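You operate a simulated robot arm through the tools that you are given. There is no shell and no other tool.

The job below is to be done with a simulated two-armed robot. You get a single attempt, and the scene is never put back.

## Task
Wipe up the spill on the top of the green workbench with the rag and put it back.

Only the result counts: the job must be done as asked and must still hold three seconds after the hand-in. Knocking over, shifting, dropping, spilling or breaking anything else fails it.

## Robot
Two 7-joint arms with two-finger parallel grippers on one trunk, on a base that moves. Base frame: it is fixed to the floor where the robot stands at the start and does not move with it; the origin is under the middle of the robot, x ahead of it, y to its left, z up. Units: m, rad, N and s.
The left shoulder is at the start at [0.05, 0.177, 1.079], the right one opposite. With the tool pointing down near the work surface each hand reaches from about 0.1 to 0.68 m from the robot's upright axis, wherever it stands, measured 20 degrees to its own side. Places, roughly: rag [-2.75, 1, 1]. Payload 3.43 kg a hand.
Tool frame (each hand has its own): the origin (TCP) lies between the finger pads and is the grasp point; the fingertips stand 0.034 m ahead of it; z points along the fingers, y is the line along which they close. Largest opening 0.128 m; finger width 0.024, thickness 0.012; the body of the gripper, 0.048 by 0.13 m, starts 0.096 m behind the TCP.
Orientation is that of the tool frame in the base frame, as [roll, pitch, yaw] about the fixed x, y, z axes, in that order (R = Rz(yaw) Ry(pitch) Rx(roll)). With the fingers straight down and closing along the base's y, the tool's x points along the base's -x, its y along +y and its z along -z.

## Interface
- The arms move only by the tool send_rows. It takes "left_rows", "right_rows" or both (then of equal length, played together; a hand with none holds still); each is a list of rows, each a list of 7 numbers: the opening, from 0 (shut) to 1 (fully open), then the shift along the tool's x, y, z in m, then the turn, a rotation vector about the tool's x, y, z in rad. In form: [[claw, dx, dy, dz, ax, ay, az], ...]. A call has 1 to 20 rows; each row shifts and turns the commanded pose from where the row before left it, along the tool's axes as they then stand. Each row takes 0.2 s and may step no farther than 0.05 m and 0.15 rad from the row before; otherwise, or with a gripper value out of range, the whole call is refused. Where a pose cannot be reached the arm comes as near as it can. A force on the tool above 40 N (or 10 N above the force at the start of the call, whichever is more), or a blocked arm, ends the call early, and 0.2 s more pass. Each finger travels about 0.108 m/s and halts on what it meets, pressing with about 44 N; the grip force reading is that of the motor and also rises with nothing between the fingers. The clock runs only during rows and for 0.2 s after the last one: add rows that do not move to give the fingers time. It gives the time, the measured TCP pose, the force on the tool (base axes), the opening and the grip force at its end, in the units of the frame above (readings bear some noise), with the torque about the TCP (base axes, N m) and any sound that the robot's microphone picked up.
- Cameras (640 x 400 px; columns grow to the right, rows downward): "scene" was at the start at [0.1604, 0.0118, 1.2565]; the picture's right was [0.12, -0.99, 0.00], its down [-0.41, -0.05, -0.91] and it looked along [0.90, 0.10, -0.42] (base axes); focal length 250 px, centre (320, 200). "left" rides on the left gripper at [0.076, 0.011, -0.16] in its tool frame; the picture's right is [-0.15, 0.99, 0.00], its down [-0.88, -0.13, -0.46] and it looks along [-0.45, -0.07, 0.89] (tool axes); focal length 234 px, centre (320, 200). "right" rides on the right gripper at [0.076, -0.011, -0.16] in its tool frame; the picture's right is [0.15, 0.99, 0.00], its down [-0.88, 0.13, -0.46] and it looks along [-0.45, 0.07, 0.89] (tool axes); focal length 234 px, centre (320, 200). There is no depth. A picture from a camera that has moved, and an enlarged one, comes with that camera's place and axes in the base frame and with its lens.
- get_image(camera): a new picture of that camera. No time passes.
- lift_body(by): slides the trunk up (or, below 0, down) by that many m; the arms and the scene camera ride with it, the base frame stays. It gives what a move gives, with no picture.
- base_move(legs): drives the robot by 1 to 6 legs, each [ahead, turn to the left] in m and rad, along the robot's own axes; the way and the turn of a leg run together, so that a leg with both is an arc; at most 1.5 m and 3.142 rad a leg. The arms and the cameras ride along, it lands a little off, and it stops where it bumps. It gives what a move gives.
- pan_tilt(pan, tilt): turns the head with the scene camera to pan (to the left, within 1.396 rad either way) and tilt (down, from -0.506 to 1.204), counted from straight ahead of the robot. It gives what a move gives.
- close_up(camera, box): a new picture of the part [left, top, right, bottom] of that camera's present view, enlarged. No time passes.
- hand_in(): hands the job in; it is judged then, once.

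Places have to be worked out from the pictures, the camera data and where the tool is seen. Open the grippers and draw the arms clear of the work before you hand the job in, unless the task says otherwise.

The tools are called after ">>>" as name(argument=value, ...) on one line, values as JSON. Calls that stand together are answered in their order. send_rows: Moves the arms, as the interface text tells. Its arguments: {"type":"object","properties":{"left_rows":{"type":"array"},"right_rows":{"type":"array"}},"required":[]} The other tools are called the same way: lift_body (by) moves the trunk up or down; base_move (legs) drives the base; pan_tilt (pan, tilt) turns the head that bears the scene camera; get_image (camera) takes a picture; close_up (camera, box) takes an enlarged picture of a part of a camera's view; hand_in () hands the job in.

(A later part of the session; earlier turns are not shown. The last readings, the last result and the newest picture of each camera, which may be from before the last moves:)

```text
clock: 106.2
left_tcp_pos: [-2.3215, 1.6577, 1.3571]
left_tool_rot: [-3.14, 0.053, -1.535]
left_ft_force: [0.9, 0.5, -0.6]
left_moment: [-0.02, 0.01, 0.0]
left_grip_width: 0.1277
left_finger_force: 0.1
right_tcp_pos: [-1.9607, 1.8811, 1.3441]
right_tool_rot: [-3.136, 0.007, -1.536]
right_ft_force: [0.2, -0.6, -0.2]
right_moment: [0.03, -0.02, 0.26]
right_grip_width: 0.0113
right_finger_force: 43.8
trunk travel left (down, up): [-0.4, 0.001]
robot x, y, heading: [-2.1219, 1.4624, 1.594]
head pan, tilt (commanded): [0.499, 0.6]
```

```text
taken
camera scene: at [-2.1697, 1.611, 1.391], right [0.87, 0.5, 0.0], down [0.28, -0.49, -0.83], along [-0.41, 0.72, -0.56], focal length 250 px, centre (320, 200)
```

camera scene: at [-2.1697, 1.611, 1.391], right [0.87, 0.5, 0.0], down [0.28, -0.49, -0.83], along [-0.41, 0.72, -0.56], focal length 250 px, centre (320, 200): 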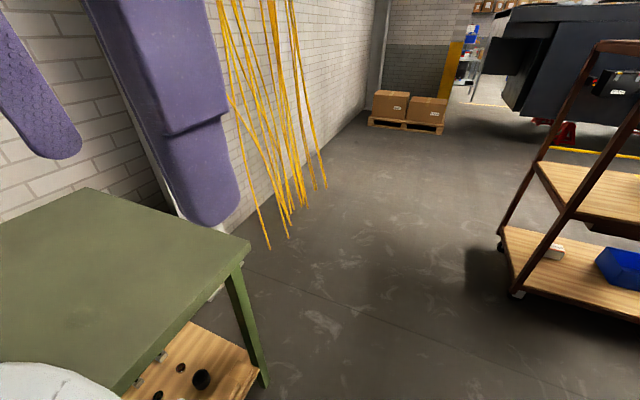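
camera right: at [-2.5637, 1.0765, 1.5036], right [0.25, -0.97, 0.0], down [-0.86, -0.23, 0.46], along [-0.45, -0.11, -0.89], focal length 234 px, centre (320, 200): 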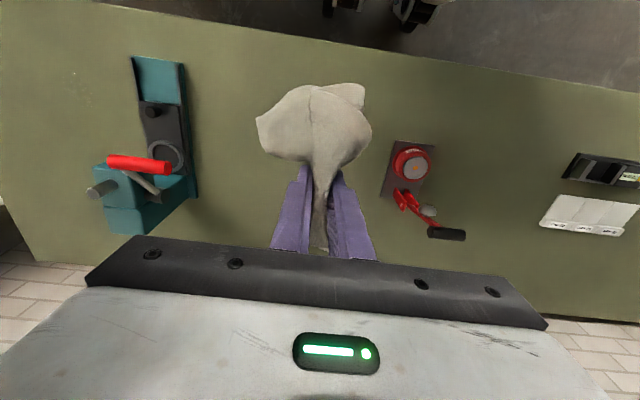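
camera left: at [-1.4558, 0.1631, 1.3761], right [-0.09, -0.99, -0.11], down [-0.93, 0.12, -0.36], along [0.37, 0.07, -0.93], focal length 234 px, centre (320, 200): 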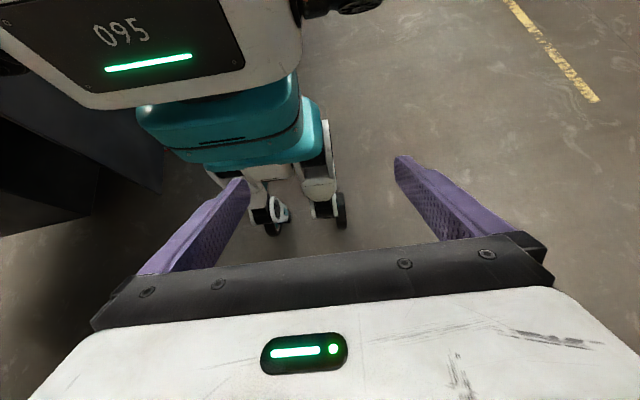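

Everything clear; I'll turn left to face the bench again, then look at the spill and the rag.

>>> base_move(legs=[[0, 1.645]])

>>> pan_tilt(pan=-0.3, tilt=0.7)

>>> get_image(camera="scene")

>>> get_image(camera="right")

```text
clock: 110.6
left_tcp_pos: [-2.3098, 1.2549, 1.3566]
left_tool_rot: [-3.14, 0.053, 0.081]
left_ft_force: [0.5, 0.3, 0.5]
left_moment: [-0.02, 0.01, -0.01]
left_grip_width: 0.128
left_finger_force: 0.0
right_tcp_pos: [-2.5467, 1.6049, 1.3449]
right_tool_rot: [-3.139, 0.009, 0.08]
right_ft_force: [0.5, 0.4, -0.1]
right_moment: [-0.01, -0.01, -0.29]
right_grip_width: 0.0111
right_finger_force: 44.2
trunk travel left (down, up): [-0.4, 0.001]
robot x, y, heading: [-2.1226, 1.4655, -3.077]
head pan, tilt (commanded): [0.499, 0.6]
```

```text
clock: 111.7
left_tcp_pos: [-2.31, 1.2541, 1.3559]
left_tool_rot: [3.14, 0.051, 0.081]
left_ft_force: [0.1, -0.7, 0.3]
left_moment: [0.02, 0.0, -0.01]
left_grip_width: 0.1281
left_finger_force: 0.1
right_tcp_pos: [-2.5492, 1.6068, 1.3441]
right_tool_rot: [-3.138, 0.008, 0.079]
right_ft_force: [-0.5, -0.2, 0.1]
right_moment: [-0.06, -0.05, -0.34]
right_grip_width: 0.0111
right_finger_force: 43.9
trunk travel left (down, up): [-0.4, 0.001]
robot x, y, heading: [-2.1228, 1.466, -3.074]
head pan, tilt (commanded): [-0.3, 0.7]
```

```text
taken
camera scene: at [-2.2767, 1.479, 1.3824], right [0.23, 0.97, 0.0], down [0.63, -0.15, -0.77], along [-0.74, 0.18, -0.64], focal length 250 px, centre (320, 200)
```

scene: 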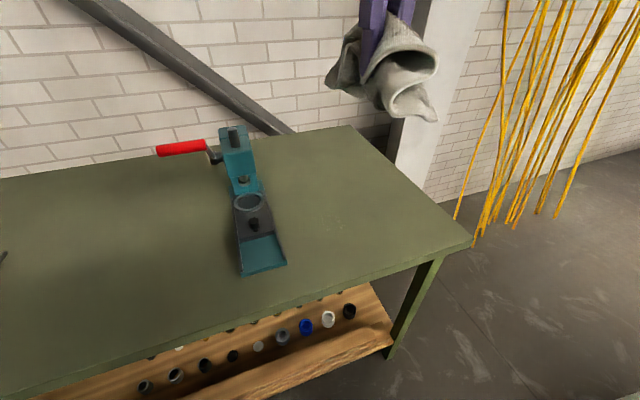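

```text
taken
camera right: at [-2.472, 1.6232, 1.5037], right [0.23, -0.97, 0.0], down [-0.86, -0.2, 0.46], along [-0.45, -0.1, -0.89], focal length 234 px, centre (320, 200)
```

right: 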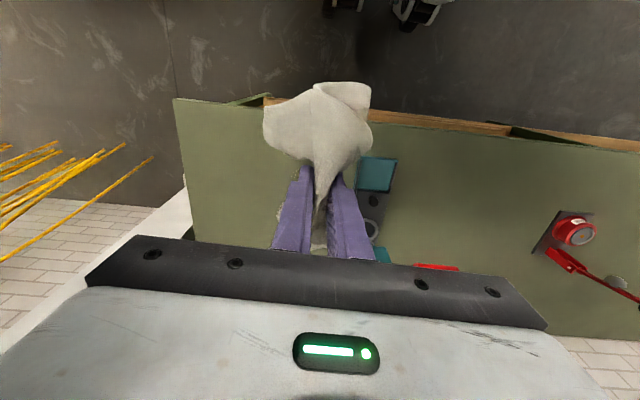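

The robot faces the bench with the spill ahead of the right arm, at about (335, 220) in the scene view. I'll enlarge it to pin it down.

>>> close_up(camera="scene", box=[270, 160, 430, 260])

>>> close_up(camera="right", box=[180, 130, 340, 230])

```text
4.00 times, centred on (350, 210) of scene
camera zoom: at [-2.2767, 1.479, 1.3824], right [0.23, 0.97, 0.0], down [0.63, -0.15, -0.77], along [-0.74, 0.18, -0.64], focal length 1000 px, centre (200, 160)
```

zoom: 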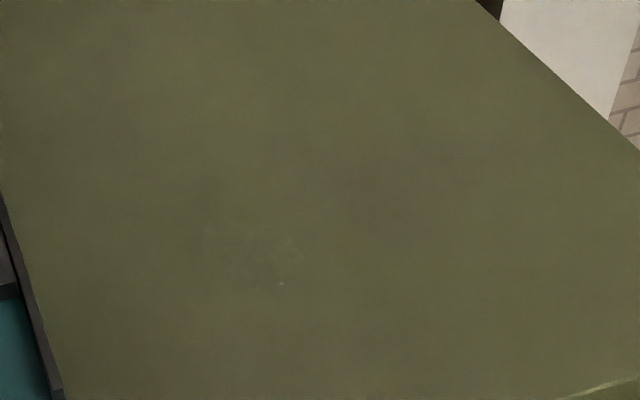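

```text
4.00 times, centred on (260, 180) of right
camera zoom: at [-2.472, 1.6232, 1.5037], right [0.23, -0.97, 0.0], down [-0.86, -0.2, 0.46], along [-0.45, -0.1, -0.89], focal length 937 px, centre (560, 280)
```

zoom: 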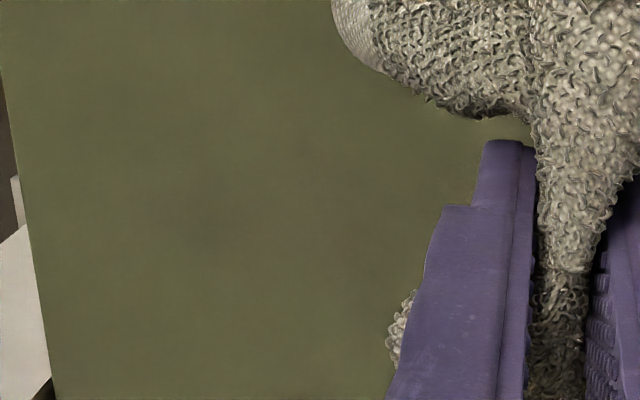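

The spill is centred at about [-2.73, 1.622], with a radius of roughly 0.045 m. I have about 0.15 m of room to the bench here, so I'll drive ahead 0.1 m to bring it well within reach.

>>> base_move(legs=[[0.1, 0]])

>>> get_image(camera="scene")

```text
clock: 112.9
left_tcp_pos: [-2.4087, 1.2474, 1.3561]
left_tool_rot: [-3.14, 0.053, 0.08]
left_ft_force: [-0.1, -0.5, -0.1]
left_moment: [0.0, -0.01, -0.02]
left_grip_width: 0.1281
left_finger_force: 0.1
right_tcp_pos: [-2.6471, 1.5979, 1.3454]
right_tool_rot: [-3.138, 0.01, 0.082]
right_ft_force: [-0.1, -0.5, 0.1]
right_moment: [0.0, -0.04, -0.29]
right_grip_width: 0.011
right_finger_force: 43.8
trunk travel left (down, up): [-0.4, 0.001]
robot x, y, heading: [-2.225, 1.4557, -3.073]
head pan, tilt (commanded): [-0.3, 0.7]
```

```text
taken
camera scene: at [-2.3757, 1.4723, 1.3823], right [0.23, 0.97, 0.0], down [0.63, -0.15, -0.76], along [-0.74, 0.18, -0.64], focal length 250 px, centre (320, 200)
```

scene: 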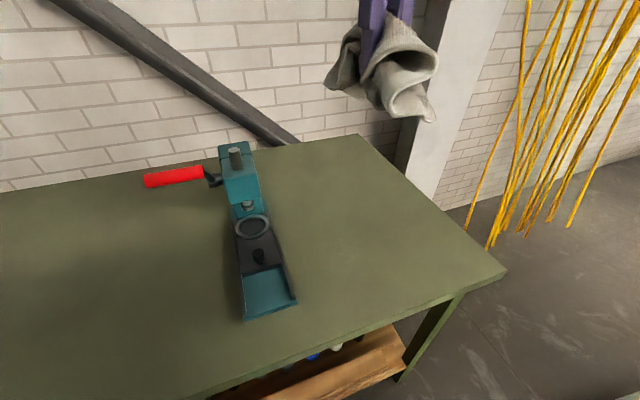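

Now lower the rag: I'll move to above the spill at about [-2.76, 1.622] and come down to TCP z of about 0.985, keeping it right of the press plate (edge at y of about 1.47).

>>> send_rows(right_rows=[[0, -0.027, -0.0083, 0.04, 0, 0, 0], [0, -0.028, -0.0083, 0.04, 0, 0, 0], [0, -0.028, -0.0083, 0.04, 0, 0, 0], [0, -0.0276, -0.0083, 0.04, 0, 0, 0], [0, 0, 0, 0.04, 0, 0, 0], [0, 0, 0, 0.04, 0, 0, 0], [0, 0, 0, 0.04, 0, 0, 0], [0, 0, 0, 0.04, 0, 0, 0], [0, 0, 0, 0.04, 0, 0, 0], [0, 0, 0, 0, 0, 0, 0]])

>>> get_image(camera="scene")

>>> get_image(camera="right")

```text
clock: 115.1
left_tcp_pos: [-2.4077, 1.2486, 1.3553]
left_tool_rot: [-3.14, 0.053, 0.081]
left_ft_force: [-0.5, 0.2, 0.3]
left_moment: [0.01, 0.02, 0.02]
left_grip_width: 0.1281
left_finger_force: 0.1
right_tcp_pos: [-2.7613, 1.6248, 0.9865]
right_tool_rot: [-3.137, 0.011, 0.08]
right_ft_force: [-0.5, -0.4, -0.5]
right_moment: [-0.02, -0.02, -0.34]
right_grip_width: 0.0111
right_finger_force: 43.8
trunk travel left (down, up): [-0.4, 0.001]
robot x, y, heading: [-2.2224, 1.4548, -3.073]
head pan, tilt (commanded): [-0.3, 0.7]
```

```text
taken
camera scene: at [-2.3749, 1.4722, 1.3824], right [0.23, 0.97, 0.0], down [0.63, -0.15, -0.77], along [-0.74, 0.18, -0.64], focal length 250 px, centre (320, 200)
```

scene: 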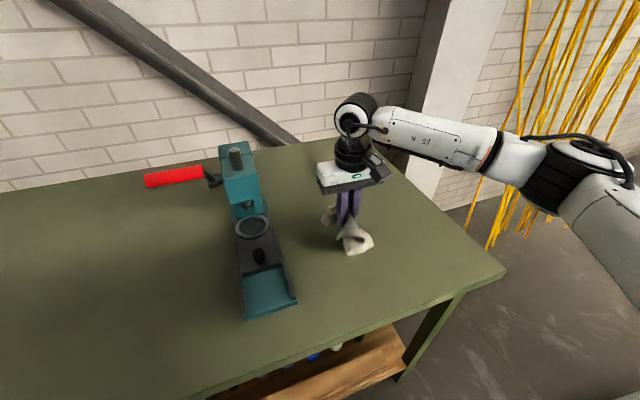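

```text
taken
camera right: at [-2.6841, 1.6422, 1.1456], right [0.23, -0.97, 0.0], down [-0.86, -0.2, 0.46], along [-0.45, -0.1, -0.89], focal length 234 px, centre (320, 200)
```

right: 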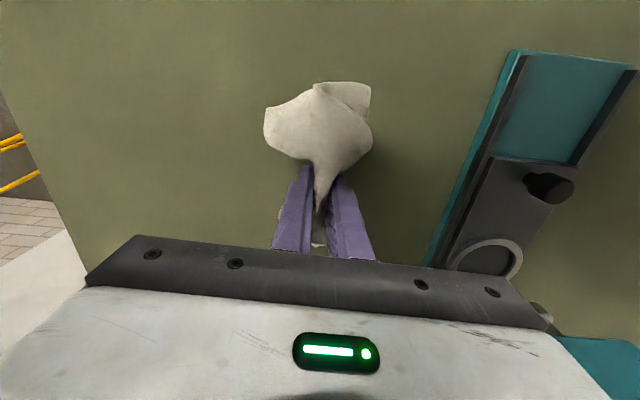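

The rag hovers over the spill, clear of the press. I'll lower gently to bring it into contact.

>>> send_rows(right_rows=[[0, 0, 0, 0.02, 0, 0, 0], [0, 0, 0, 0.015, 0, 0, 0], [0, 0, 0, 0.01, 0, 0, 0], [0, 0, 0, 0, 0, 0, 0]])

>>> get_image(camera="right")

>>> close_up(camera="scene", box=[260, 140, 452, 260])

```text
clock: 116.1
left_tcp_pos: [-2.4086, 1.2479, 1.3551]
left_tool_rot: [-3.14, 0.051, 0.081]
left_ft_force: [-0.4, 0.2, 0.2]
left_moment: [-0.02, 0.01, -0.01]
left_grip_width: 0.128
left_finger_force: 0.0
right_tcp_pos: [-2.7641, 1.6239, 0.9418]
right_tool_rot: [-3.139, 0.01, 0.08]
right_ft_force: [-0.9, 0.6, 1.6]
right_moment: [-0.05, -0.01, -0.31]
right_grip_width: 0.0111
right_finger_force: 43.6
trunk travel left (down, up): [-0.4, 0.001]
robot x, y, heading: [-2.2226, 1.4581, -3.072]
head pan, tilt (commanded): [-0.3, 0.7]
```

```text
taken
camera right: at [-2.6871, 1.6414, 1.1009], right [0.23, -0.97, 0.0], down [-0.86, -0.2, 0.46], along [-0.45, -0.1, -0.89], focal length 234 px, centre (320, 200)
```

right: 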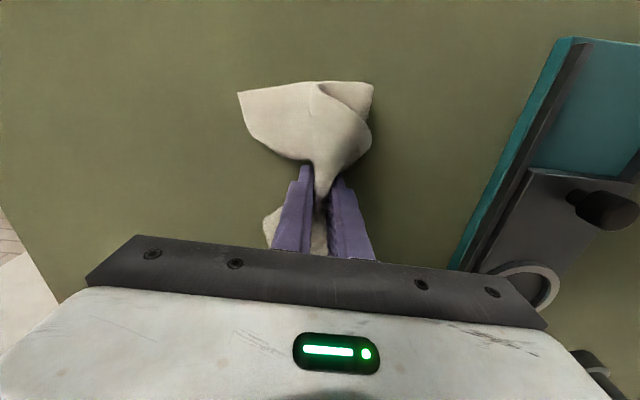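

```text
3.33 times, centred on (356, 200) of scene
camera zoom: at [-2.3749, 1.4724, 1.3825], right [0.23, 0.97, 0.0], down [0.63, -0.15, -0.77], along [-0.74, 0.18, -0.64], focal length 834 px, centre (200, 200)
```

zoom: 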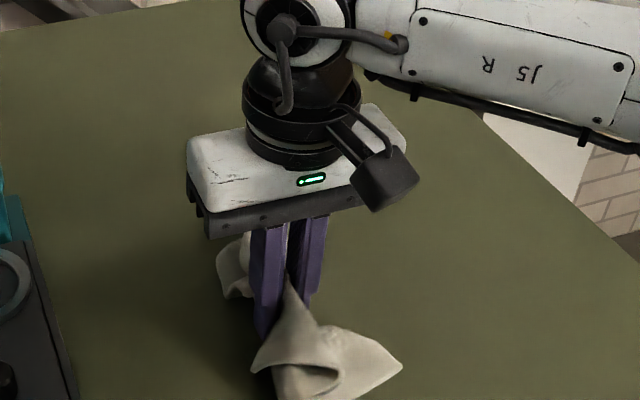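

Light contact (1.6 N) and the rag's spread covers roughly x -2.76 to -2.69, y 1.585 to 1.685. I'll press 4 mm lower and make the first wiping strokes along x.

>>> send_rows(right_rows=[[0, 0, 0, 0.004, 0, 0, 0], [0, 0.02, 0, 0, 0, 0, 0], [0, 0.02, 0, 0, 0, 0, 0], [0, 0.02, 0, 0, 0, 0, 0], [0, 0.01, 0, 0, 0, 0, 0], [0, -0.02, 0, 0, 0, 0, 0], [0, -0.02, 0, 0, 0, 0, 0], [0, -0.02, 0, 0, 0, 0, 0], [0, -0.02, 0, 0, 0, 0, 0], [0, -0.02, 0, 0, 0, 0, 0], [0, -0.02, 0, 0, 0, 0, 0], [0, -0.01, 0, 0, 0, 0, 0], [0, 0, 0, 0, 0, 0, 0]])

>>> get_image(camera="right")

>>> close_up(camera="scene", box=[260, 140, 452, 260])

```text
clock: 118.9
left_tcp_pos: [-2.4066, 1.2481, 1.3563]
left_tool_rot: [-3.14, 0.055, 0.08]
left_ft_force: [0.0, 0.0, -1.0]
left_moment: [-0.01, -0.02, 0.02]
left_grip_width: 0.1279
left_finger_force: 0.1
right_tcp_pos: [-2.8226, 1.6189, 0.9389]
right_tool_rot: [-3.138, 0.011, 0.083]
right_ft_force: [5.4, 0.6, 13.7]
right_moment: [-0.07, -0.24, -0.27]
right_grip_width: 0.011
right_finger_force: 44.2
trunk travel left (down, up): [-0.4, 0.001]
robot x, y, heading: [-2.221, 1.4582, -3.073]
head pan, tilt (commanded): [-0.3, 0.7]
```

```text
taken
camera right: at [-2.7464, 1.6363, 1.0973], right [0.23, -0.97, -0.01], down [-0.86, -0.2, 0.47], along [-0.45, -0.1, -0.89], focal length 234 px, centre (320, 200)
```

right: 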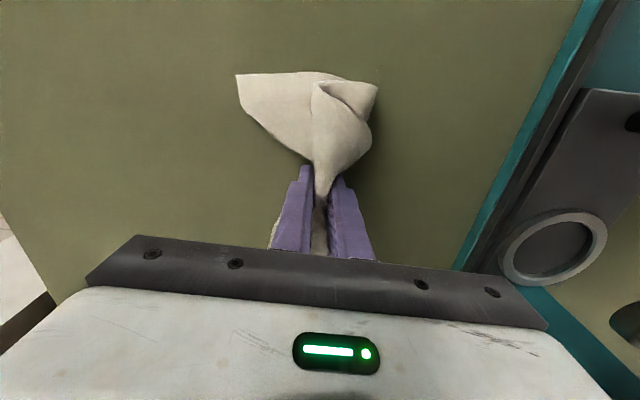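

```text
3.33 times, centred on (356, 200) of scene
camera zoom: at [-2.373, 1.4722, 1.3827], right [0.23, 0.97, 0.0], down [0.63, -0.15, -0.77], along [-0.75, 0.18, -0.64], focal length 834 px, centre (200, 200)
```

zoom: 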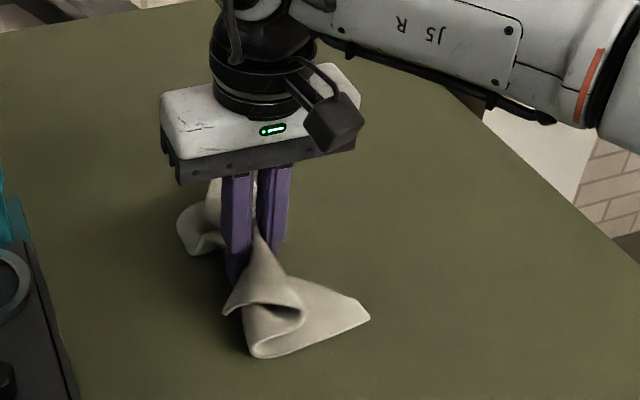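

The rag is dragging with about 14 N of normal force, so it's wiping properly. Next lanes: 0.04 m to +y and back along x, then the centre again.

>>> send_rows(right_rows=[[0, 0, -0.02, 0, 0, 0, 0], [0, 0, -0.02, 0, 0, 0, 0], [0, 0.02, 0, 0, 0, 0, 0], [0, 0.02, 0, 0, 0, 0, 0], [0, 0.02, 0, 0, 0, 0, 0], [0, 0.02, 0, 0, 0, 0, 0], [0, 0.02, 0, 0, 0, 0, 0], [0, 0.02, 0, 0, 0, 0, 0], [0, 0.02, 0, 0, 0, 0, 0], [0, 0, 0.02, 0, 0, 0, 0], [0, -0.02, 0, 0, 0, 0, 0], [0, -0.02, 0, 0, 0, 0, 0], [0, -0.02, 0, 0, 0, 0, 0], [0, -0.02, 0, 0, 0, 0, 0], [0, -0.02, 0, 0, 0, 0, 0], [0, -0.02, 0, 0, 0, 0, 0], [0, -0.02, 0, 0, 0, 0, 0], [0, 0, 0, 0, 0, 0, 0]])

>>> send_rows(right_rows=[[0, 0, 0.02, 0, 0, 0, 0], [0, 0, 0.02, 0, 0, 0, 0], [0, 0.02, 0, 0, 0, 0, 0], [0, 0.02, 0, 0, 0, 0, 0], [0, 0.02, 0, 0, 0, 0, 0], [0, 0.02, 0, 0, 0, 0, 0], [0, 0.02, 0, 0, 0, 0, 0], [0, 0.02, 0, 0, 0, 0, 0], [0, 0.02, 0, 0, 0, 0, 0], [0, 0, 0.02, 0, 0, 0, 0], [0, -0.02, 0, 0, 0, 0, 0], [0, -0.02, 0, 0, 0, 0, 0], [0, -0.02, 0, 0, 0, 0, 0], [0, -0.02, 0, 0, 0, 0, 0], [0, -0.02, 0, 0, 0, 0, 0], [0, -0.02, 0, 0, 0, 0, 0], [0, -0.02, 0, 0, 0, 0, 0], [0, 0, 0, 0, 0, 0, 0]])

>>> get_image(camera="right")

>>> close_up(camera="scene", box=[260, 140, 452, 260])

```text
clock: 122.7
left_tcp_pos: [-2.4066, 1.2466, 1.3556]
left_tool_rot: [-3.139, 0.057, 0.082]
left_ft_force: [0.3, -0.2, -0.4]
left_moment: [0.0, 0.03, 0.0]
left_grip_width: 0.1281
left_finger_force: 0.0
right_tcp_pos: [-2.8222, 1.6407, 0.9381]
right_tool_rot: [-3.138, 0.013, 0.08]
right_ft_force: [6.0, 0.3, 17.9]
right_moment: [-0.07, -0.29, -0.26]
right_grip_width: 0.0112
right_finger_force: 44.1
trunk travel left (down, up): [-0.4, 0.001]
robot x, y, heading: [-2.22, 1.4562, -3.074]
head pan, tilt (commanded): [-0.3, 0.7]
```

```text
clock: 126.5
left_tcp_pos: [-2.4066, 1.2486, 1.3564]
left_tool_rot: [-3.139, 0.054, 0.083]
left_ft_force: [-0.5, 0.9, 0.0]
left_moment: [-0.01, 0.02, 0.01]
left_grip_width: 0.1279
left_finger_force: 0.1
right_tcp_pos: [-2.8186, 1.5789, 0.9387]
right_tool_rot: [-3.138, 0.01, 0.082]
right_ft_force: [3.9, -0.2, 13.4]
right_moment: [-0.09, -0.22, -0.24]
right_grip_width: 0.0113
right_finger_force: 43.9
trunk travel left (down, up): [-0.4, 0.001]
robot x, y, heading: [-2.2189, 1.4548, -3.074]
head pan, tilt (commanded): [-0.3, 0.7]
```

```text
taken
camera right: at [-2.7407, 1.5966, 1.0974], right [0.23, -0.97, -0.01], down [-0.86, -0.2, 0.46], along [-0.45, -0.1, -0.89], focal length 234 px, centre (320, 200)
```

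right: 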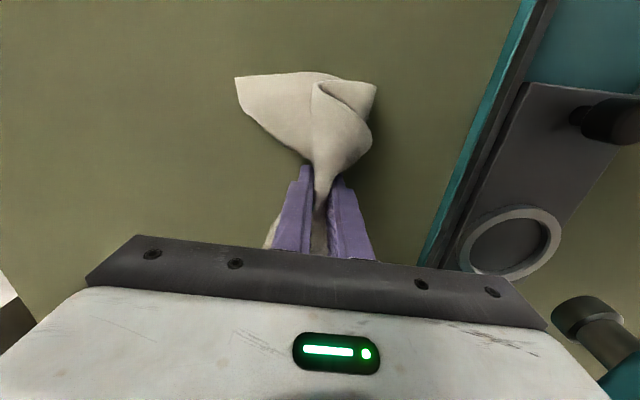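

```text
3.33 times, centred on (356, 200) of scene
camera zoom: at [-2.3732, 1.4722, 1.3826], right [0.23, 0.97, 0.0], down [0.63, -0.15, -0.77], along [-0.75, 0.18, -0.64], focal length 834 px, centre (200, 200)
```

zoom: 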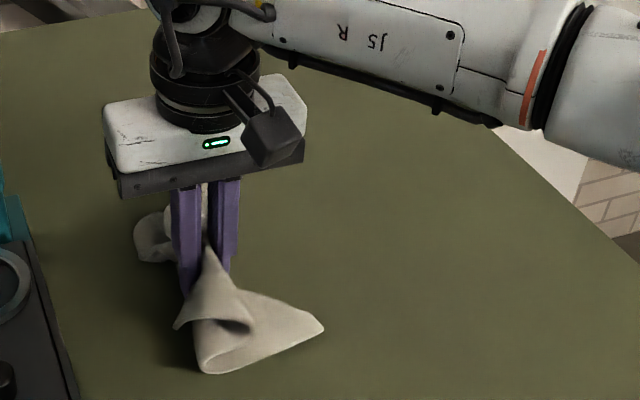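

Those lanes went well. I'll add cross strokes along y over the same area so no part is missed.

>>> send_rows(right_rows=[[0, 0.02, 0, 0, 0, 0, 0], [0, 0.02, 0, 0, 0, 0, 0], [0, 0, -0.02, 0, 0, 0, 0], [0, 0, -0.02, 0, 0, 0, 0], [0, 0, -0.02, 0, 0, 0, 0], [0, 0, -0.02, 0, 0, 0, 0], [0, 0, -0.02, 0, 0, 0, 0], [0, 0.015, 0, 0, 0, 0, 0], [0, 0.015, 0, 0, 0, 0, 0], [0, 0, 0.02, 0, 0, 0, 0], [0, 0, 0.02, 0, 0, 0, 0], [0, 0, 0.02, 0, 0, 0, 0], [0, 0, 0.02, 0, 0, 0, 0], [0, 0, 0.02, 0, 0, 0, 0], [0, 0, 0, 0, 0, 0, 0]])

>>> send_rows(right_rows=[[0, 0.015, 0, 0, 0, 0, 0], [0, 0.015, 0, 0, 0, 0, 0], [0, 0, -0.02, 0, 0, 0, 0], [0, 0, -0.02, 0, 0, 0, 0], [0, 0, -0.02, 0, 0, 0, 0], [0, 0, -0.02, 0, 0, 0, 0], [0, 0, -0.02, 0, 0, 0, 0], [0, 0.015, 0, 0, 0, 0, 0], [0, 0.015, 0, 0, 0, 0, 0], [0, 0, 0.02, 0, 0, 0, 0], [0, 0, 0.02, 0, 0, 0, 0], [0, 0, 0.02, 0, 0, 0, 0], [0, 0, 0.02, 0, 0, 0, 0], [0, 0, 0, 0, 0, 0, 0]])

>>> get_image(camera="right")

```text
clock: 129.7
left_tcp_pos: [-2.4062, 1.2491, 1.3575]
left_tool_rot: [3.141, 0.055, 0.081]
left_ft_force: [-0.8, 0.3, 0.6]
left_moment: [-0.03, -0.04, 0.0]
left_grip_width: 0.1281
left_finger_force: 0.0
right_tcp_pos: [-2.7489, 1.5849, 0.938]
right_tool_rot: [-3.139, 0.012, 0.081]
right_ft_force: [1.6, 9.6, 25.6]
right_moment: [0.15, -0.19, -0.25]
right_grip_width: 0.0106
right_finger_force: 44.2
trunk travel left (down, up): [-0.4, 0.001]
robot x, y, heading: [-2.224, 1.4536, -3.073]
head pan, tilt (commanded): [-0.3, 0.7]
```

```text
clock: 132.7
left_tcp_pos: [-2.4056, 1.2481, 1.3561]
left_tool_rot: [3.141, 0.056, 0.078]
left_ft_force: [1.2, 0.1, -0.5]
left_moment: [-0.03, -0.01, 0.04]
left_grip_width: 0.1279
left_finger_force: 0.0
right_tcp_pos: [-2.6905, 1.6095, 0.9373]
right_tool_rot: [-3.139, 0.013, 0.08]
right_ft_force: [-0.1, 10.0, 27.7]
right_moment: [0.15, -0.14, -0.25]
right_grip_width: 0.011
right_finger_force: 43.9
trunk travel left (down, up): [-0.4, 0.001]
robot x, y, heading: [-2.2201, 1.4586, -3.077]
head pan, tilt (commanded): [-0.3, 0.7]
```

```text
taken
camera right: at [-2.6143, 1.6271, 1.0966], right [0.23, -0.97, 0.0], down [-0.86, -0.2, 0.47], along [-0.46, -0.1, -0.88], focal length 234 px, centre (320, 200)
```

right: 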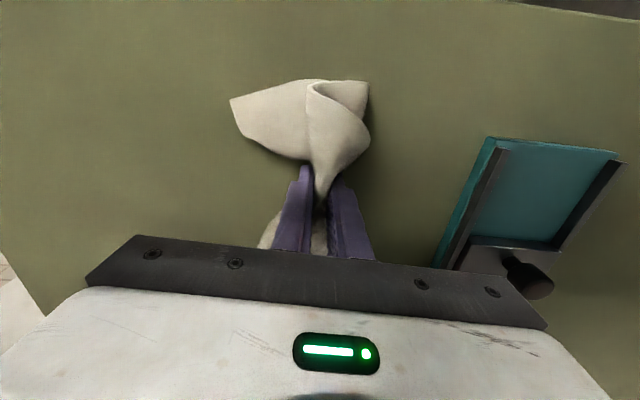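

Strokes done. I'll lift the rag up and back to see whether the spill is gone.

>>> send_rows(right_rows=[[0, 0, 0, -0.03, 0, 0, 0], [0, 0, 0, -0.05, 0, 0, 0], [0, 0, 0, -0.05, 0, 0, 0], [0, 0, 0, -0.05, 0, 0, 0], [0, 0, 0, -0.05, 0, 0, 0], [0, 0.01, 0, -0.045, 0, 0, 0], [0, 0.02, 0, -0.04, 0, 0, 0], [0, 0.01, 0, -0.045, 0, 0, 0], [0, 0, 0, -0.045, 0, 0, 0], [0, 0, 0, 0, 0, 0, 0]])

>>> get_image(camera="scene")

>>> close_up(camera="scene", box=[270, 160, 430, 260])

>>> close_up(camera="right", box=[100, 60, 360, 222])

```text
clock: 134.9
left_tcp_pos: [-2.4099, 1.2483, 1.3554]
left_tool_rot: [3.141, 0.052, 0.081]
left_ft_force: [-0.6, -0.7, 0.2]
left_moment: [0.0, 0.02, -0.02]
left_grip_width: 0.1278
left_finger_force: 0.0
right_tcp_pos: [-2.6491, 1.6127, 1.3425]
right_tool_rot: [-3.138, 0.008, 0.08]
right_ft_force: [0.1, -1.0, -0.5]
right_moment: [0.0, -0.03, -0.3]
right_grip_width: 0.0107
right_finger_force: 44.0
trunk travel left (down, up): [-0.4, 0.001]
robot x, y, heading: [-2.2228, 1.4543, -3.072]
head pan, tilt (commanded): [-0.3, 0.7]
```

```text
taken
camera scene: at [-2.3758, 1.4729, 1.3823], right [0.23, 0.97, 0.0], down [0.63, -0.15, -0.76], along [-0.74, 0.18, -0.64], focal length 250 px, centre (320, 200)
```

scene: 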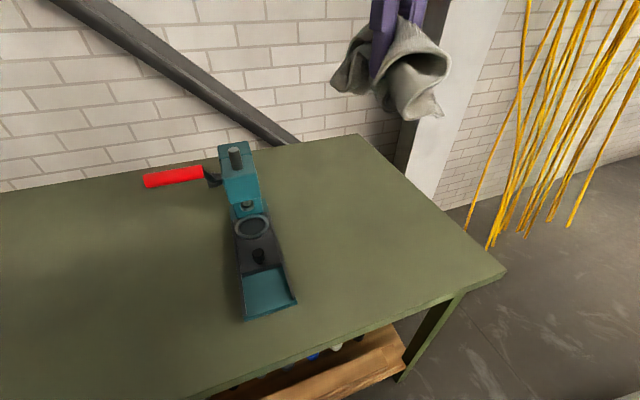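

```text
4.00 times, centred on (350, 210) of scene
camera zoom: at [-2.3758, 1.4729, 1.3823], right [0.23, 0.97, 0.0], down [0.63, -0.15, -0.76], along [-0.74, 0.18, -0.64], focal length 1000 px, centre (200, 160)
```

zoom: 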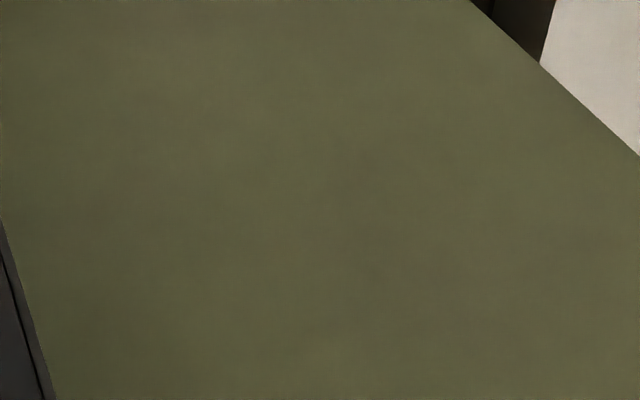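

```text
2.46 times, centred on (230, 141) of right
camera zoom: at [-2.5724, 1.6298, 1.501], right [0.23, -0.97, 0.0], down [-0.86, -0.2, 0.46], along [-0.45, -0.1, -0.89], focal length 576 px, centre (542, 345)
```

zoom: 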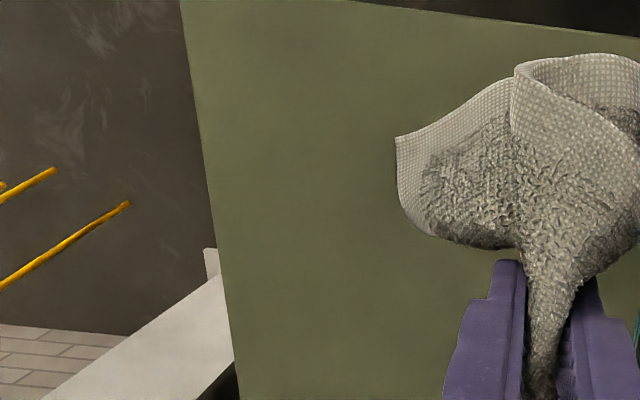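

No trace of the spill here. I'll back off 0.1 m to the same viewpoint as before, where the glint and outline were visible, and compare.

>>> base_move(legs=[[-0.1, 0]])

>>> close_up(camera="scene", box=[270, 160, 430, 260])

>>> get_image(camera="scene")

```text
clock: 136.0
left_tcp_pos: [-2.3066, 1.2545, 1.356]
left_tool_rot: [-3.141, 0.054, 0.082]
left_ft_force: [0.2, 0.3, 0.2]
left_moment: [0.04, 0.03, -0.03]
left_grip_width: 0.1278
left_finger_force: 0.1
right_tcp_pos: [-2.5471, 1.6193, 1.3428]
right_tool_rot: [-3.139, 0.01, 0.08]
right_ft_force: [0.7, -0.3, 0.4]
right_moment: [-0.02, 0.02, -0.28]
right_grip_width: 0.0113
right_finger_force: 44.3
trunk travel left (down, up): [-0.4, 0.001]
robot x, y, heading: [-2.1226, 1.4622, -3.076]
head pan, tilt (commanded): [-0.3, 0.7]
```

```text
4.00 times, centred on (350, 210) of scene
camera zoom: at [-2.2738, 1.4793, 1.3825], right [0.23, 0.97, 0.0], down [0.63, -0.15, -0.77], along [-0.74, 0.18, -0.64], focal length 1000 px, centre (200, 160)
```

zoom: 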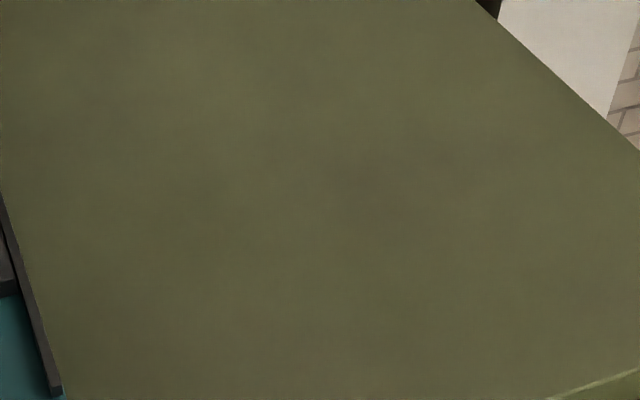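

```text
taken
camera scene: at [-2.2738, 1.4793, 1.3825], right [0.23, 0.97, 0.0], down [0.63, -0.15, -0.77], along [-0.74, 0.18, -0.64], focal length 250 px, centre (320, 200)
```

scene: 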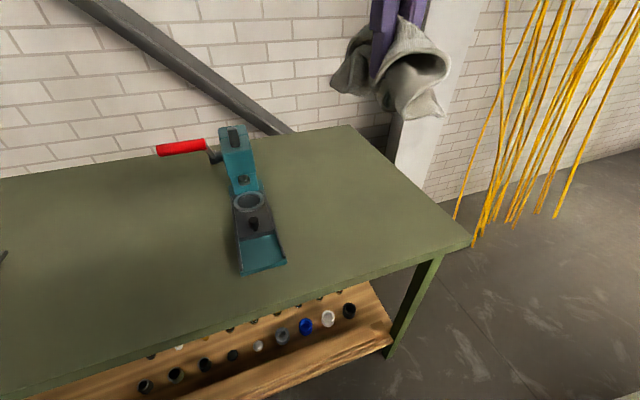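

The outline and glint are both gone, so the spill is wiped up. Now I'll go back the same way: turn right to face +y, reverse 0.535 m along the path I came by, then turn back to face the bench.

>>> base_move(legs=[[0, -1.616], [-0.535, 0], [0, 1.647]])

>>> pan_tilt(pan=0.0, tilt=0.7)

>>> get_image(camera="scene")

>>> get_image(camera="right")

```text
clock: 147.1
left_tcp_pos: [-2.2828, 0.7125, 1.3557]
left_tool_rot: [3.141, 0.052, 0.13]
left_ft_force: [-0.2, -0.1, 0.3]
left_moment: [0.01, 0.02, 0.01]
left_grip_width: 0.1281
left_finger_force: 0.0
right_tcp_pos: [-2.5402, 1.0643, 1.3426]
right_tool_rot: [-3.137, 0.009, 0.131]
right_ft_force: [-1.0, -0.3, 0.5]
right_moment: [-0.06, -0.05, -0.31]
right_grip_width: 0.0105
right_finger_force: 44.1
trunk travel left (down, up): [-0.4, 0.001]
robot x, y, heading: [-2.108, 0.9327, -3.022]
head pan, tilt (commanded): [-0.3, 0.7]
```

```text
clock: 147.9
left_tcp_pos: [-2.2823, 0.7135, 1.3554]
left_tool_rot: [3.14, 0.053, 0.13]
left_ft_force: [0.3, 0.3, 0.3]
left_moment: [0.01, 0.0, 0.01]
left_grip_width: 0.128
left_finger_force: 0.0
right_tcp_pos: [-2.5417, 1.0647, 1.3428]
right_tool_rot: [-3.139, 0.007, 0.13]
right_ft_force: [0.1, 0.4, -1.1]
right_moment: [-0.02, -0.03, -0.34]
right_grip_width: 0.0104
right_finger_force: 44.0
trunk travel left (down, up): [-0.4, 0.001]
robot x, y, heading: [-2.106, 0.9282, -3.024]
head pan, tilt (commanded): [0.0, 0.7]
```

```text
taken
camera scene: at [-2.2621, 0.9136, 1.3824], right [-0.12, 0.99, 0.0], down [0.64, 0.08, -0.76], along [-0.76, -0.09, -0.64], focal length 250 px, centre (320, 200)
```

scene: 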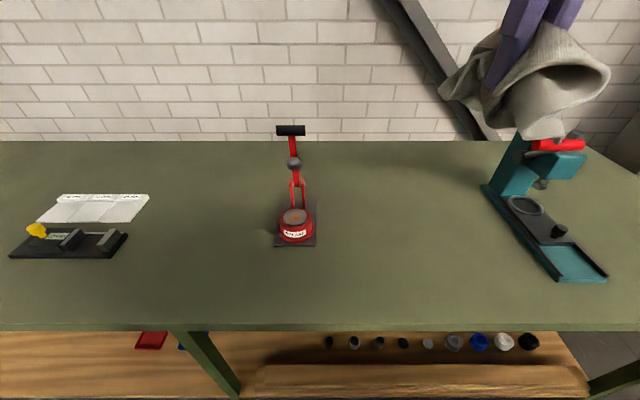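

```text
taken
camera right: at [-2.4655, 1.0859, 1.5009], right [0.27, -0.96, 0.0], down [-0.85, -0.24, 0.46], along [-0.45, -0.12, -0.89], focal length 234 px, centre (320, 200)
```

right: 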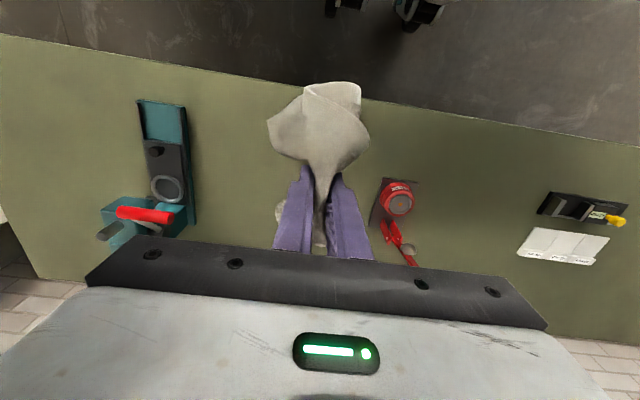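

Back at the rag's place with heading 3.26; all the other bench items stand as before. I'll drive ahead 0.1 m as before.

>>> base_move(legs=[[0.1, 0]])

>>> get_image(camera="scene")

```text
clock: 149.0
left_tcp_pos: [-2.3823, 0.7008, 1.3555]
left_tool_rot: [-3.141, 0.053, 0.132]
left_ft_force: [-0.2, -0.2, 0.2]
left_moment: [-0.01, -0.05, 0.01]
left_grip_width: 0.1281
left_finger_force: 0.1
right_tcp_pos: [-2.6402, 1.0518, 1.3417]
right_tool_rot: [-3.137, 0.008, 0.131]
right_ft_force: [-0.3, -0.1, -0.1]
right_moment: [0.0, -0.09, -0.3]
right_grip_width: 0.0103
right_finger_force: 43.9
trunk travel left (down, up): [-0.4, 0.001]
robot x, y, heading: [-2.2038, 0.9149, -3.02]
head pan, tilt (commanded): [0.0, 0.7]
```

```text
taken
camera scene: at [-2.3615, 0.9015, 1.3823], right [-0.12, 0.99, 0.0], down [0.64, 0.08, -0.76], along [-0.76, -0.09, -0.64], focal length 250 px, centre (320, 200)
```

scene: 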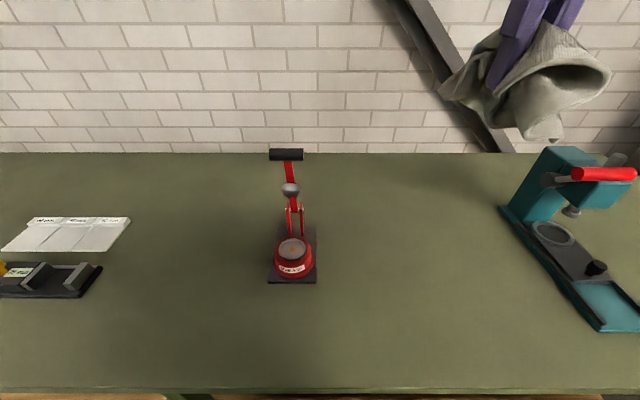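

Now repeat the approach: straighten yaw by 0.021, come down 0.2 m, then forward and down to above the original grasp point [-2.848, 1.072].

>>> send_rows(right_rows=[[0, 0, 0, 0.03, 0, 0, 0.021], [0, 0, 0, 0.05, 0, 0, 0], [0, 0, 0, 0.05, 0, 0, 0], [0, 0, 0, 0.05, 0, 0, 0], [0, 0, 0, 0.02, 0, 0, 0], [0, -0.0409, -0.0086, 0.0194, 0, 0, 0], [0, -0.0409, -0.0086, 0.0194, 0, 0, 0], [0, -0.0409, -0.0086, 0.0194, 0, 0, 0], [0, -0.0409, -0.0086, 0.0194, 0, 0, 0], [0, -0.0409, -0.0086, 0.0194, 0, 0, 0], [0, 0, 0, 0, 0, 0, 0]])

>>> pan_tilt(pan=-0.7, tilt=0.5)

>>> get_image(camera="scene")

>>> get_image(camera="right")

```text
clock: 151.4
left_tcp_pos: [-2.3807, 0.7016, 1.3564]
left_tool_rot: [3.141, 0.053, 0.132]
left_ft_force: [0.4, 0.3, -0.3]
left_moment: [0.02, 0.03, -0.02]
left_grip_width: 0.1279
left_finger_force: 0.0
right_tcp_pos: [-2.8523, 1.0744, 1.0469]
right_tool_rot: [-3.138, 0.009, 0.112]
right_ft_force: [0.2, 0.1, -0.9]
right_moment: [-0.08, 0.02, -0.23]
right_grip_width: 0.0101
right_finger_force: 44.3
trunk travel left (down, up): [-0.4, 0.001]
robot x, y, heading: [-2.2023, 0.9186, -3.021]
head pan, tilt (commanded): [0.0, 0.7]
```

```text
clock: 152.5
left_tcp_pos: [-2.3818, 0.7014, 1.356]
left_tool_rot: [-3.141, 0.053, 0.134]
left_ft_force: [-0.2, 0.4, -0.3]
left_moment: [0.0, 0.01, 0.0]
left_grip_width: 0.128
left_finger_force: 0.1
right_tcp_pos: [-2.8523, 1.0733, 1.0473]
right_tool_rot: [-3.141, 0.009, 0.11]
right_ft_force: [-0.3, -0.2, 0.0]
right_moment: [-0.03, -0.03, -0.24]
right_grip_width: 0.0101
right_finger_force: 43.7
trunk travel left (down, up): [-0.4, 0.001]
robot x, y, heading: [-2.2073, 0.9204, -3.021]
head pan, tilt (commanded): [-0.7, 0.499]
```

```text
taken
camera scene: at [-2.3527, 0.9616, 1.4001], right [0.55, 0.84, 0.0], down [0.4, -0.26, -0.88], along [-0.73, 0.48, -0.48], focal length 250 px, centre (320, 200)
```

scene: 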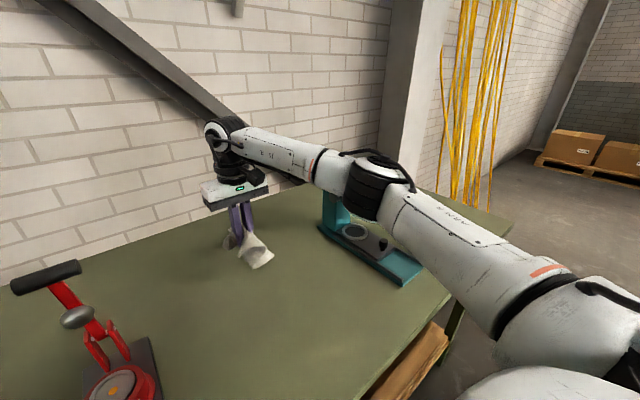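

```text
taken
camera right: at [-2.7761, 1.0932, 1.2062], right [0.25, -0.97, 0.0], down [-0.86, -0.23, 0.46], along [-0.45, -0.11, -0.89], focal length 234 px, centre (320, 200)
```

right: 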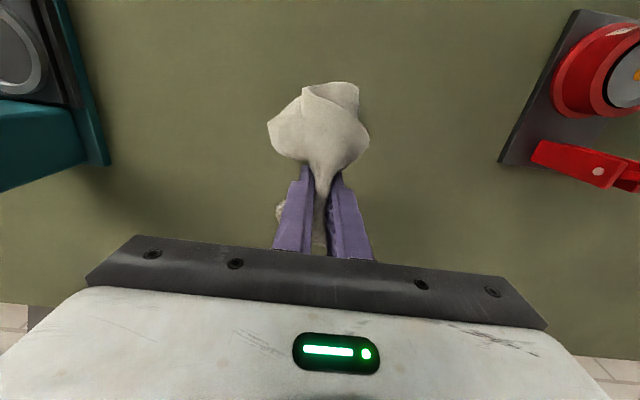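

The hand is back above the rag's original place, within about 4 mm. I'll trim that and lower to TCP z 0.94.

>>> send_rows(right_rows=[[0, 0.004, 0.001, 0.03, 0, 0, 0], [0, 0, 0, 0.03, 0, 0, 0], [0, 0, 0, 0.02, 0, 0, 0], [0, 0, 0, 0.015, 0, 0, 0], [0, 0, 0, 0.01, 0, 0, 0], [0, 0, 0, 0, 0, 0, 0]])

>>> get_image(camera="right")

>>> close_up(camera="scene", box=[160, 160, 448, 320])

```text
clock: 153.9
left_tcp_pos: [-2.3822, 0.7008, 1.3566]
left_tool_rot: [3.141, 0.053, 0.131]
left_ft_force: [-0.4, -0.4, 0.6]
left_moment: [0.02, 0.02, 0.02]
left_grip_width: 0.1281
left_finger_force: 0.1
right_tcp_pos: [-2.8467, 1.0726, 0.9424]
right_tool_rot: [-3.138, 0.011, 0.11]
right_ft_force: [0.3, 1.1, 2.9]
right_moment: [-0.03, 0.03, -0.3]
right_grip_width: 0.0102
right_finger_force: 43.8
trunk travel left (down, up): [-0.4, 0.001]
robot x, y, heading: [-2.2016, 0.9141, -3.021]
head pan, tilt (commanded): [-0.7, 0.499]
```

```text
taken
camera right: at [-2.771, 1.0924, 1.101], right [0.25, -0.97, 0.0], down [-0.86, -0.23, 0.46], along [-0.45, -0.11, -0.89], focal length 234 px, centre (320, 200)
```

right: 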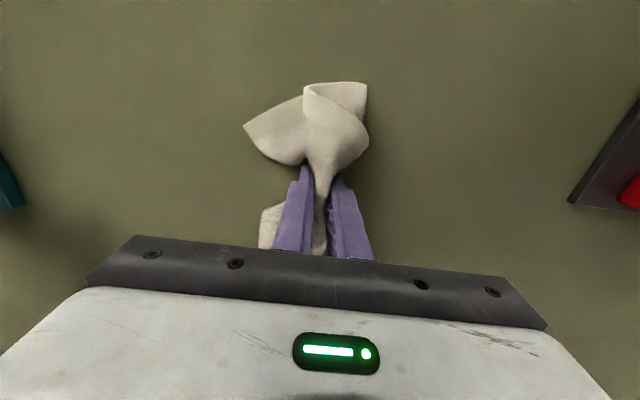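

```text
2.22 times, centred on (304, 240) of scene
camera zoom: at [-2.3524, 0.9615, 1.4002], right [0.55, 0.84, 0.0], down [0.4, -0.26, -0.88], along [-0.73, 0.48, -0.48], focal length 556 px, centre (356, 111)
```

zoom: 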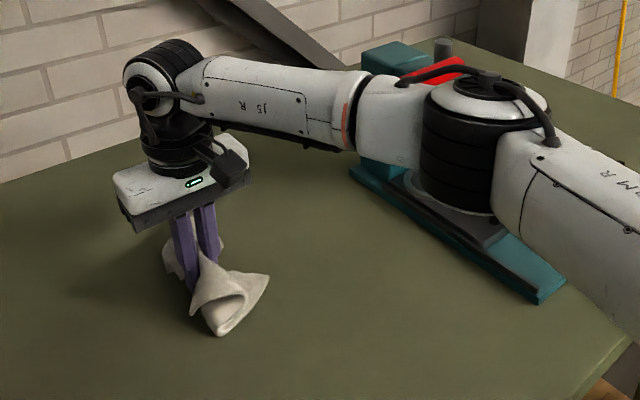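

The rag touches the top (about 3 N) at its original place. I'll open the fingers gradually to release it.

>>> send_rows(right_rows=[[0.1, 0, 0, 0, 0, 0, 0], [0.2, 0, 0, 0, 0, 0, 0], [0.35, 0, 0, 0, 0, 0, 0], [0.5, 0, 0, 0, 0, 0, 0], [0.7, 0, 0, 0, 0, 0, 0], [0.85, 0, 0, 0, 0, 0, 0], [1, 0, 0, 0, 0, 0, 0], [1, 0, 0, 0, 0, 0, 0]])

>>> get_image(camera="right")

>>> close_up(camera="scene", box=[160, 160, 448, 320])

```text
clock: 155.7
left_tcp_pos: [-2.3821, 0.702, 1.3561]
left_tool_rot: [-3.141, 0.055, 0.133]
left_ft_force: [-0.1, 0.2, -0.4]
left_moment: [0.05, 0.0, 0.02]
left_grip_width: 0.128
left_finger_force: 0.0
right_tcp_pos: [-2.8476, 1.0724, 0.942]
right_tool_rot: [-3.14, 0.008, 0.111]
right_ft_force: [0.4, -0.7, -0.2]
right_moment: [0.01, 0.0, 0.02]
right_grip_width: 0.1277
right_finger_force: 0.0
trunk travel left (down, up): [-0.4, 0.001]
robot x, y, heading: [-2.2056, 0.9248, -3.024]
head pan, tilt (commanded): [-0.7, 0.499]
```

```text
taken
camera right: at [-2.7711, 1.0925, 1.1009], right [0.25, -0.97, 0.0], down [-0.86, -0.23, 0.46], along [-0.45, -0.11, -0.89], focal length 234 px, centre (320, 200)
```

right: 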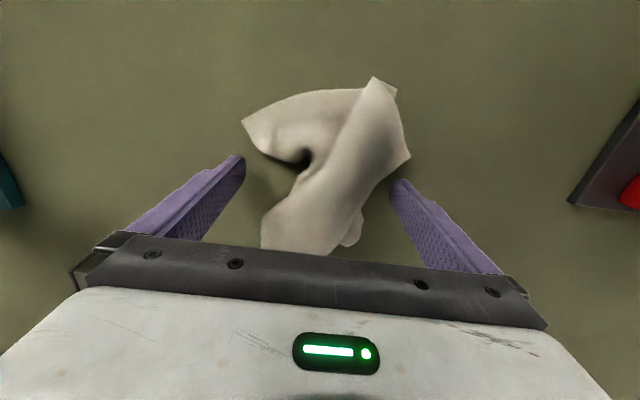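

```text
2.22 times, centred on (304, 240) of scene
camera zoom: at [-2.3526, 0.9616, 1.4001], right [0.55, 0.84, 0.0], down [0.4, -0.26, -0.88], along [-0.73, 0.48, -0.48], focal length 556 px, centre (356, 111)
```

zoom: 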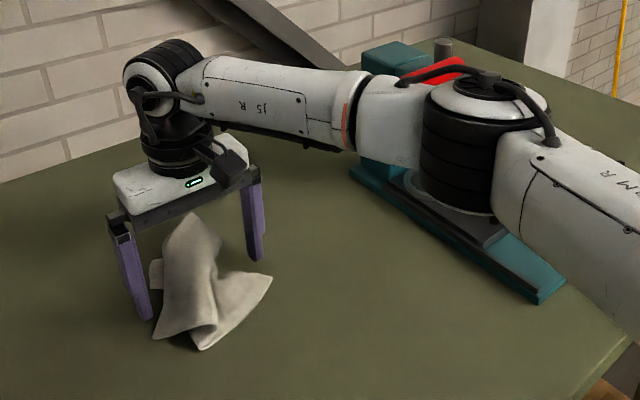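

The rag has opened out in place between the fingers. I'll lift straight up slowly, watching that it doesn't catch on a finger.

>>> send_rows(right_rows=[[1, 0, 0, -0.015, 0, 0, 0], [1, 0, 0, -0.02, 0, 0, 0], [1, 0, 0, -0.02, 0, 0, 0], [1, 0, 0, -0.025, 0, 0, 0], [1, 0, 0, -0.025, 0, 0, 0], [1, 0, 0, 0, 0, 0, 0]])

>>> get_image(camera="right")

>>> close_up(camera="scene", box=[160, 160, 448, 320])

```text
clock: 157.1
left_tcp_pos: [-2.3819, 0.702, 1.3577]
left_tool_rot: [-3.141, 0.051, 0.133]
left_ft_force: [-0.2, -0.3, -0.3]
left_moment: [-0.03, 0.02, 0.0]
left_grip_width: 0.1279
left_finger_force: 0.0
right_tcp_pos: [-2.8461, 1.0726, 1.0477]
right_tool_rot: [-3.139, 0.008, 0.109]
right_ft_force: [0.1, 0.3, 0.3]
right_moment: [0.03, 0.02, 0.0]
right_grip_width: 0.1283
right_finger_force: 0.0
trunk travel left (down, up): [-0.4, 0.001]
robot x, y, heading: [-2.2112, 0.9205, -3.021]
head pan, tilt (commanded): [-0.7, 0.499]
```

```text
taken
camera right: at [-2.7708, 1.0933, 1.2062], right [0.25, -0.97, 0.0], down [-0.86, -0.23, 0.46], along [-0.45, -0.11, -0.89], focal length 234 px, centre (320, 200)
```

right: 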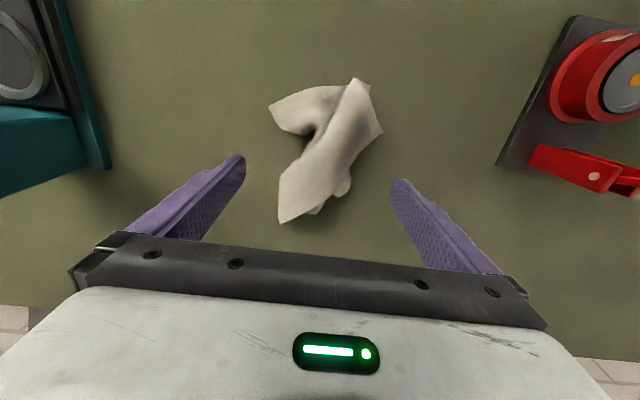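

```text
2.22 times, centred on (304, 240) of scene
camera zoom: at [-2.3527, 0.9617, 1.4001], right [0.55, 0.84, 0.0], down [0.4, -0.26, -0.88], along [-0.73, 0.48, -0.48], focal length 556 px, centre (356, 111)
```

zoom: 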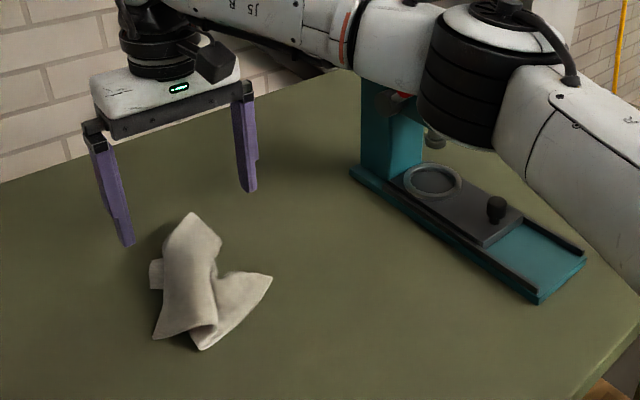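

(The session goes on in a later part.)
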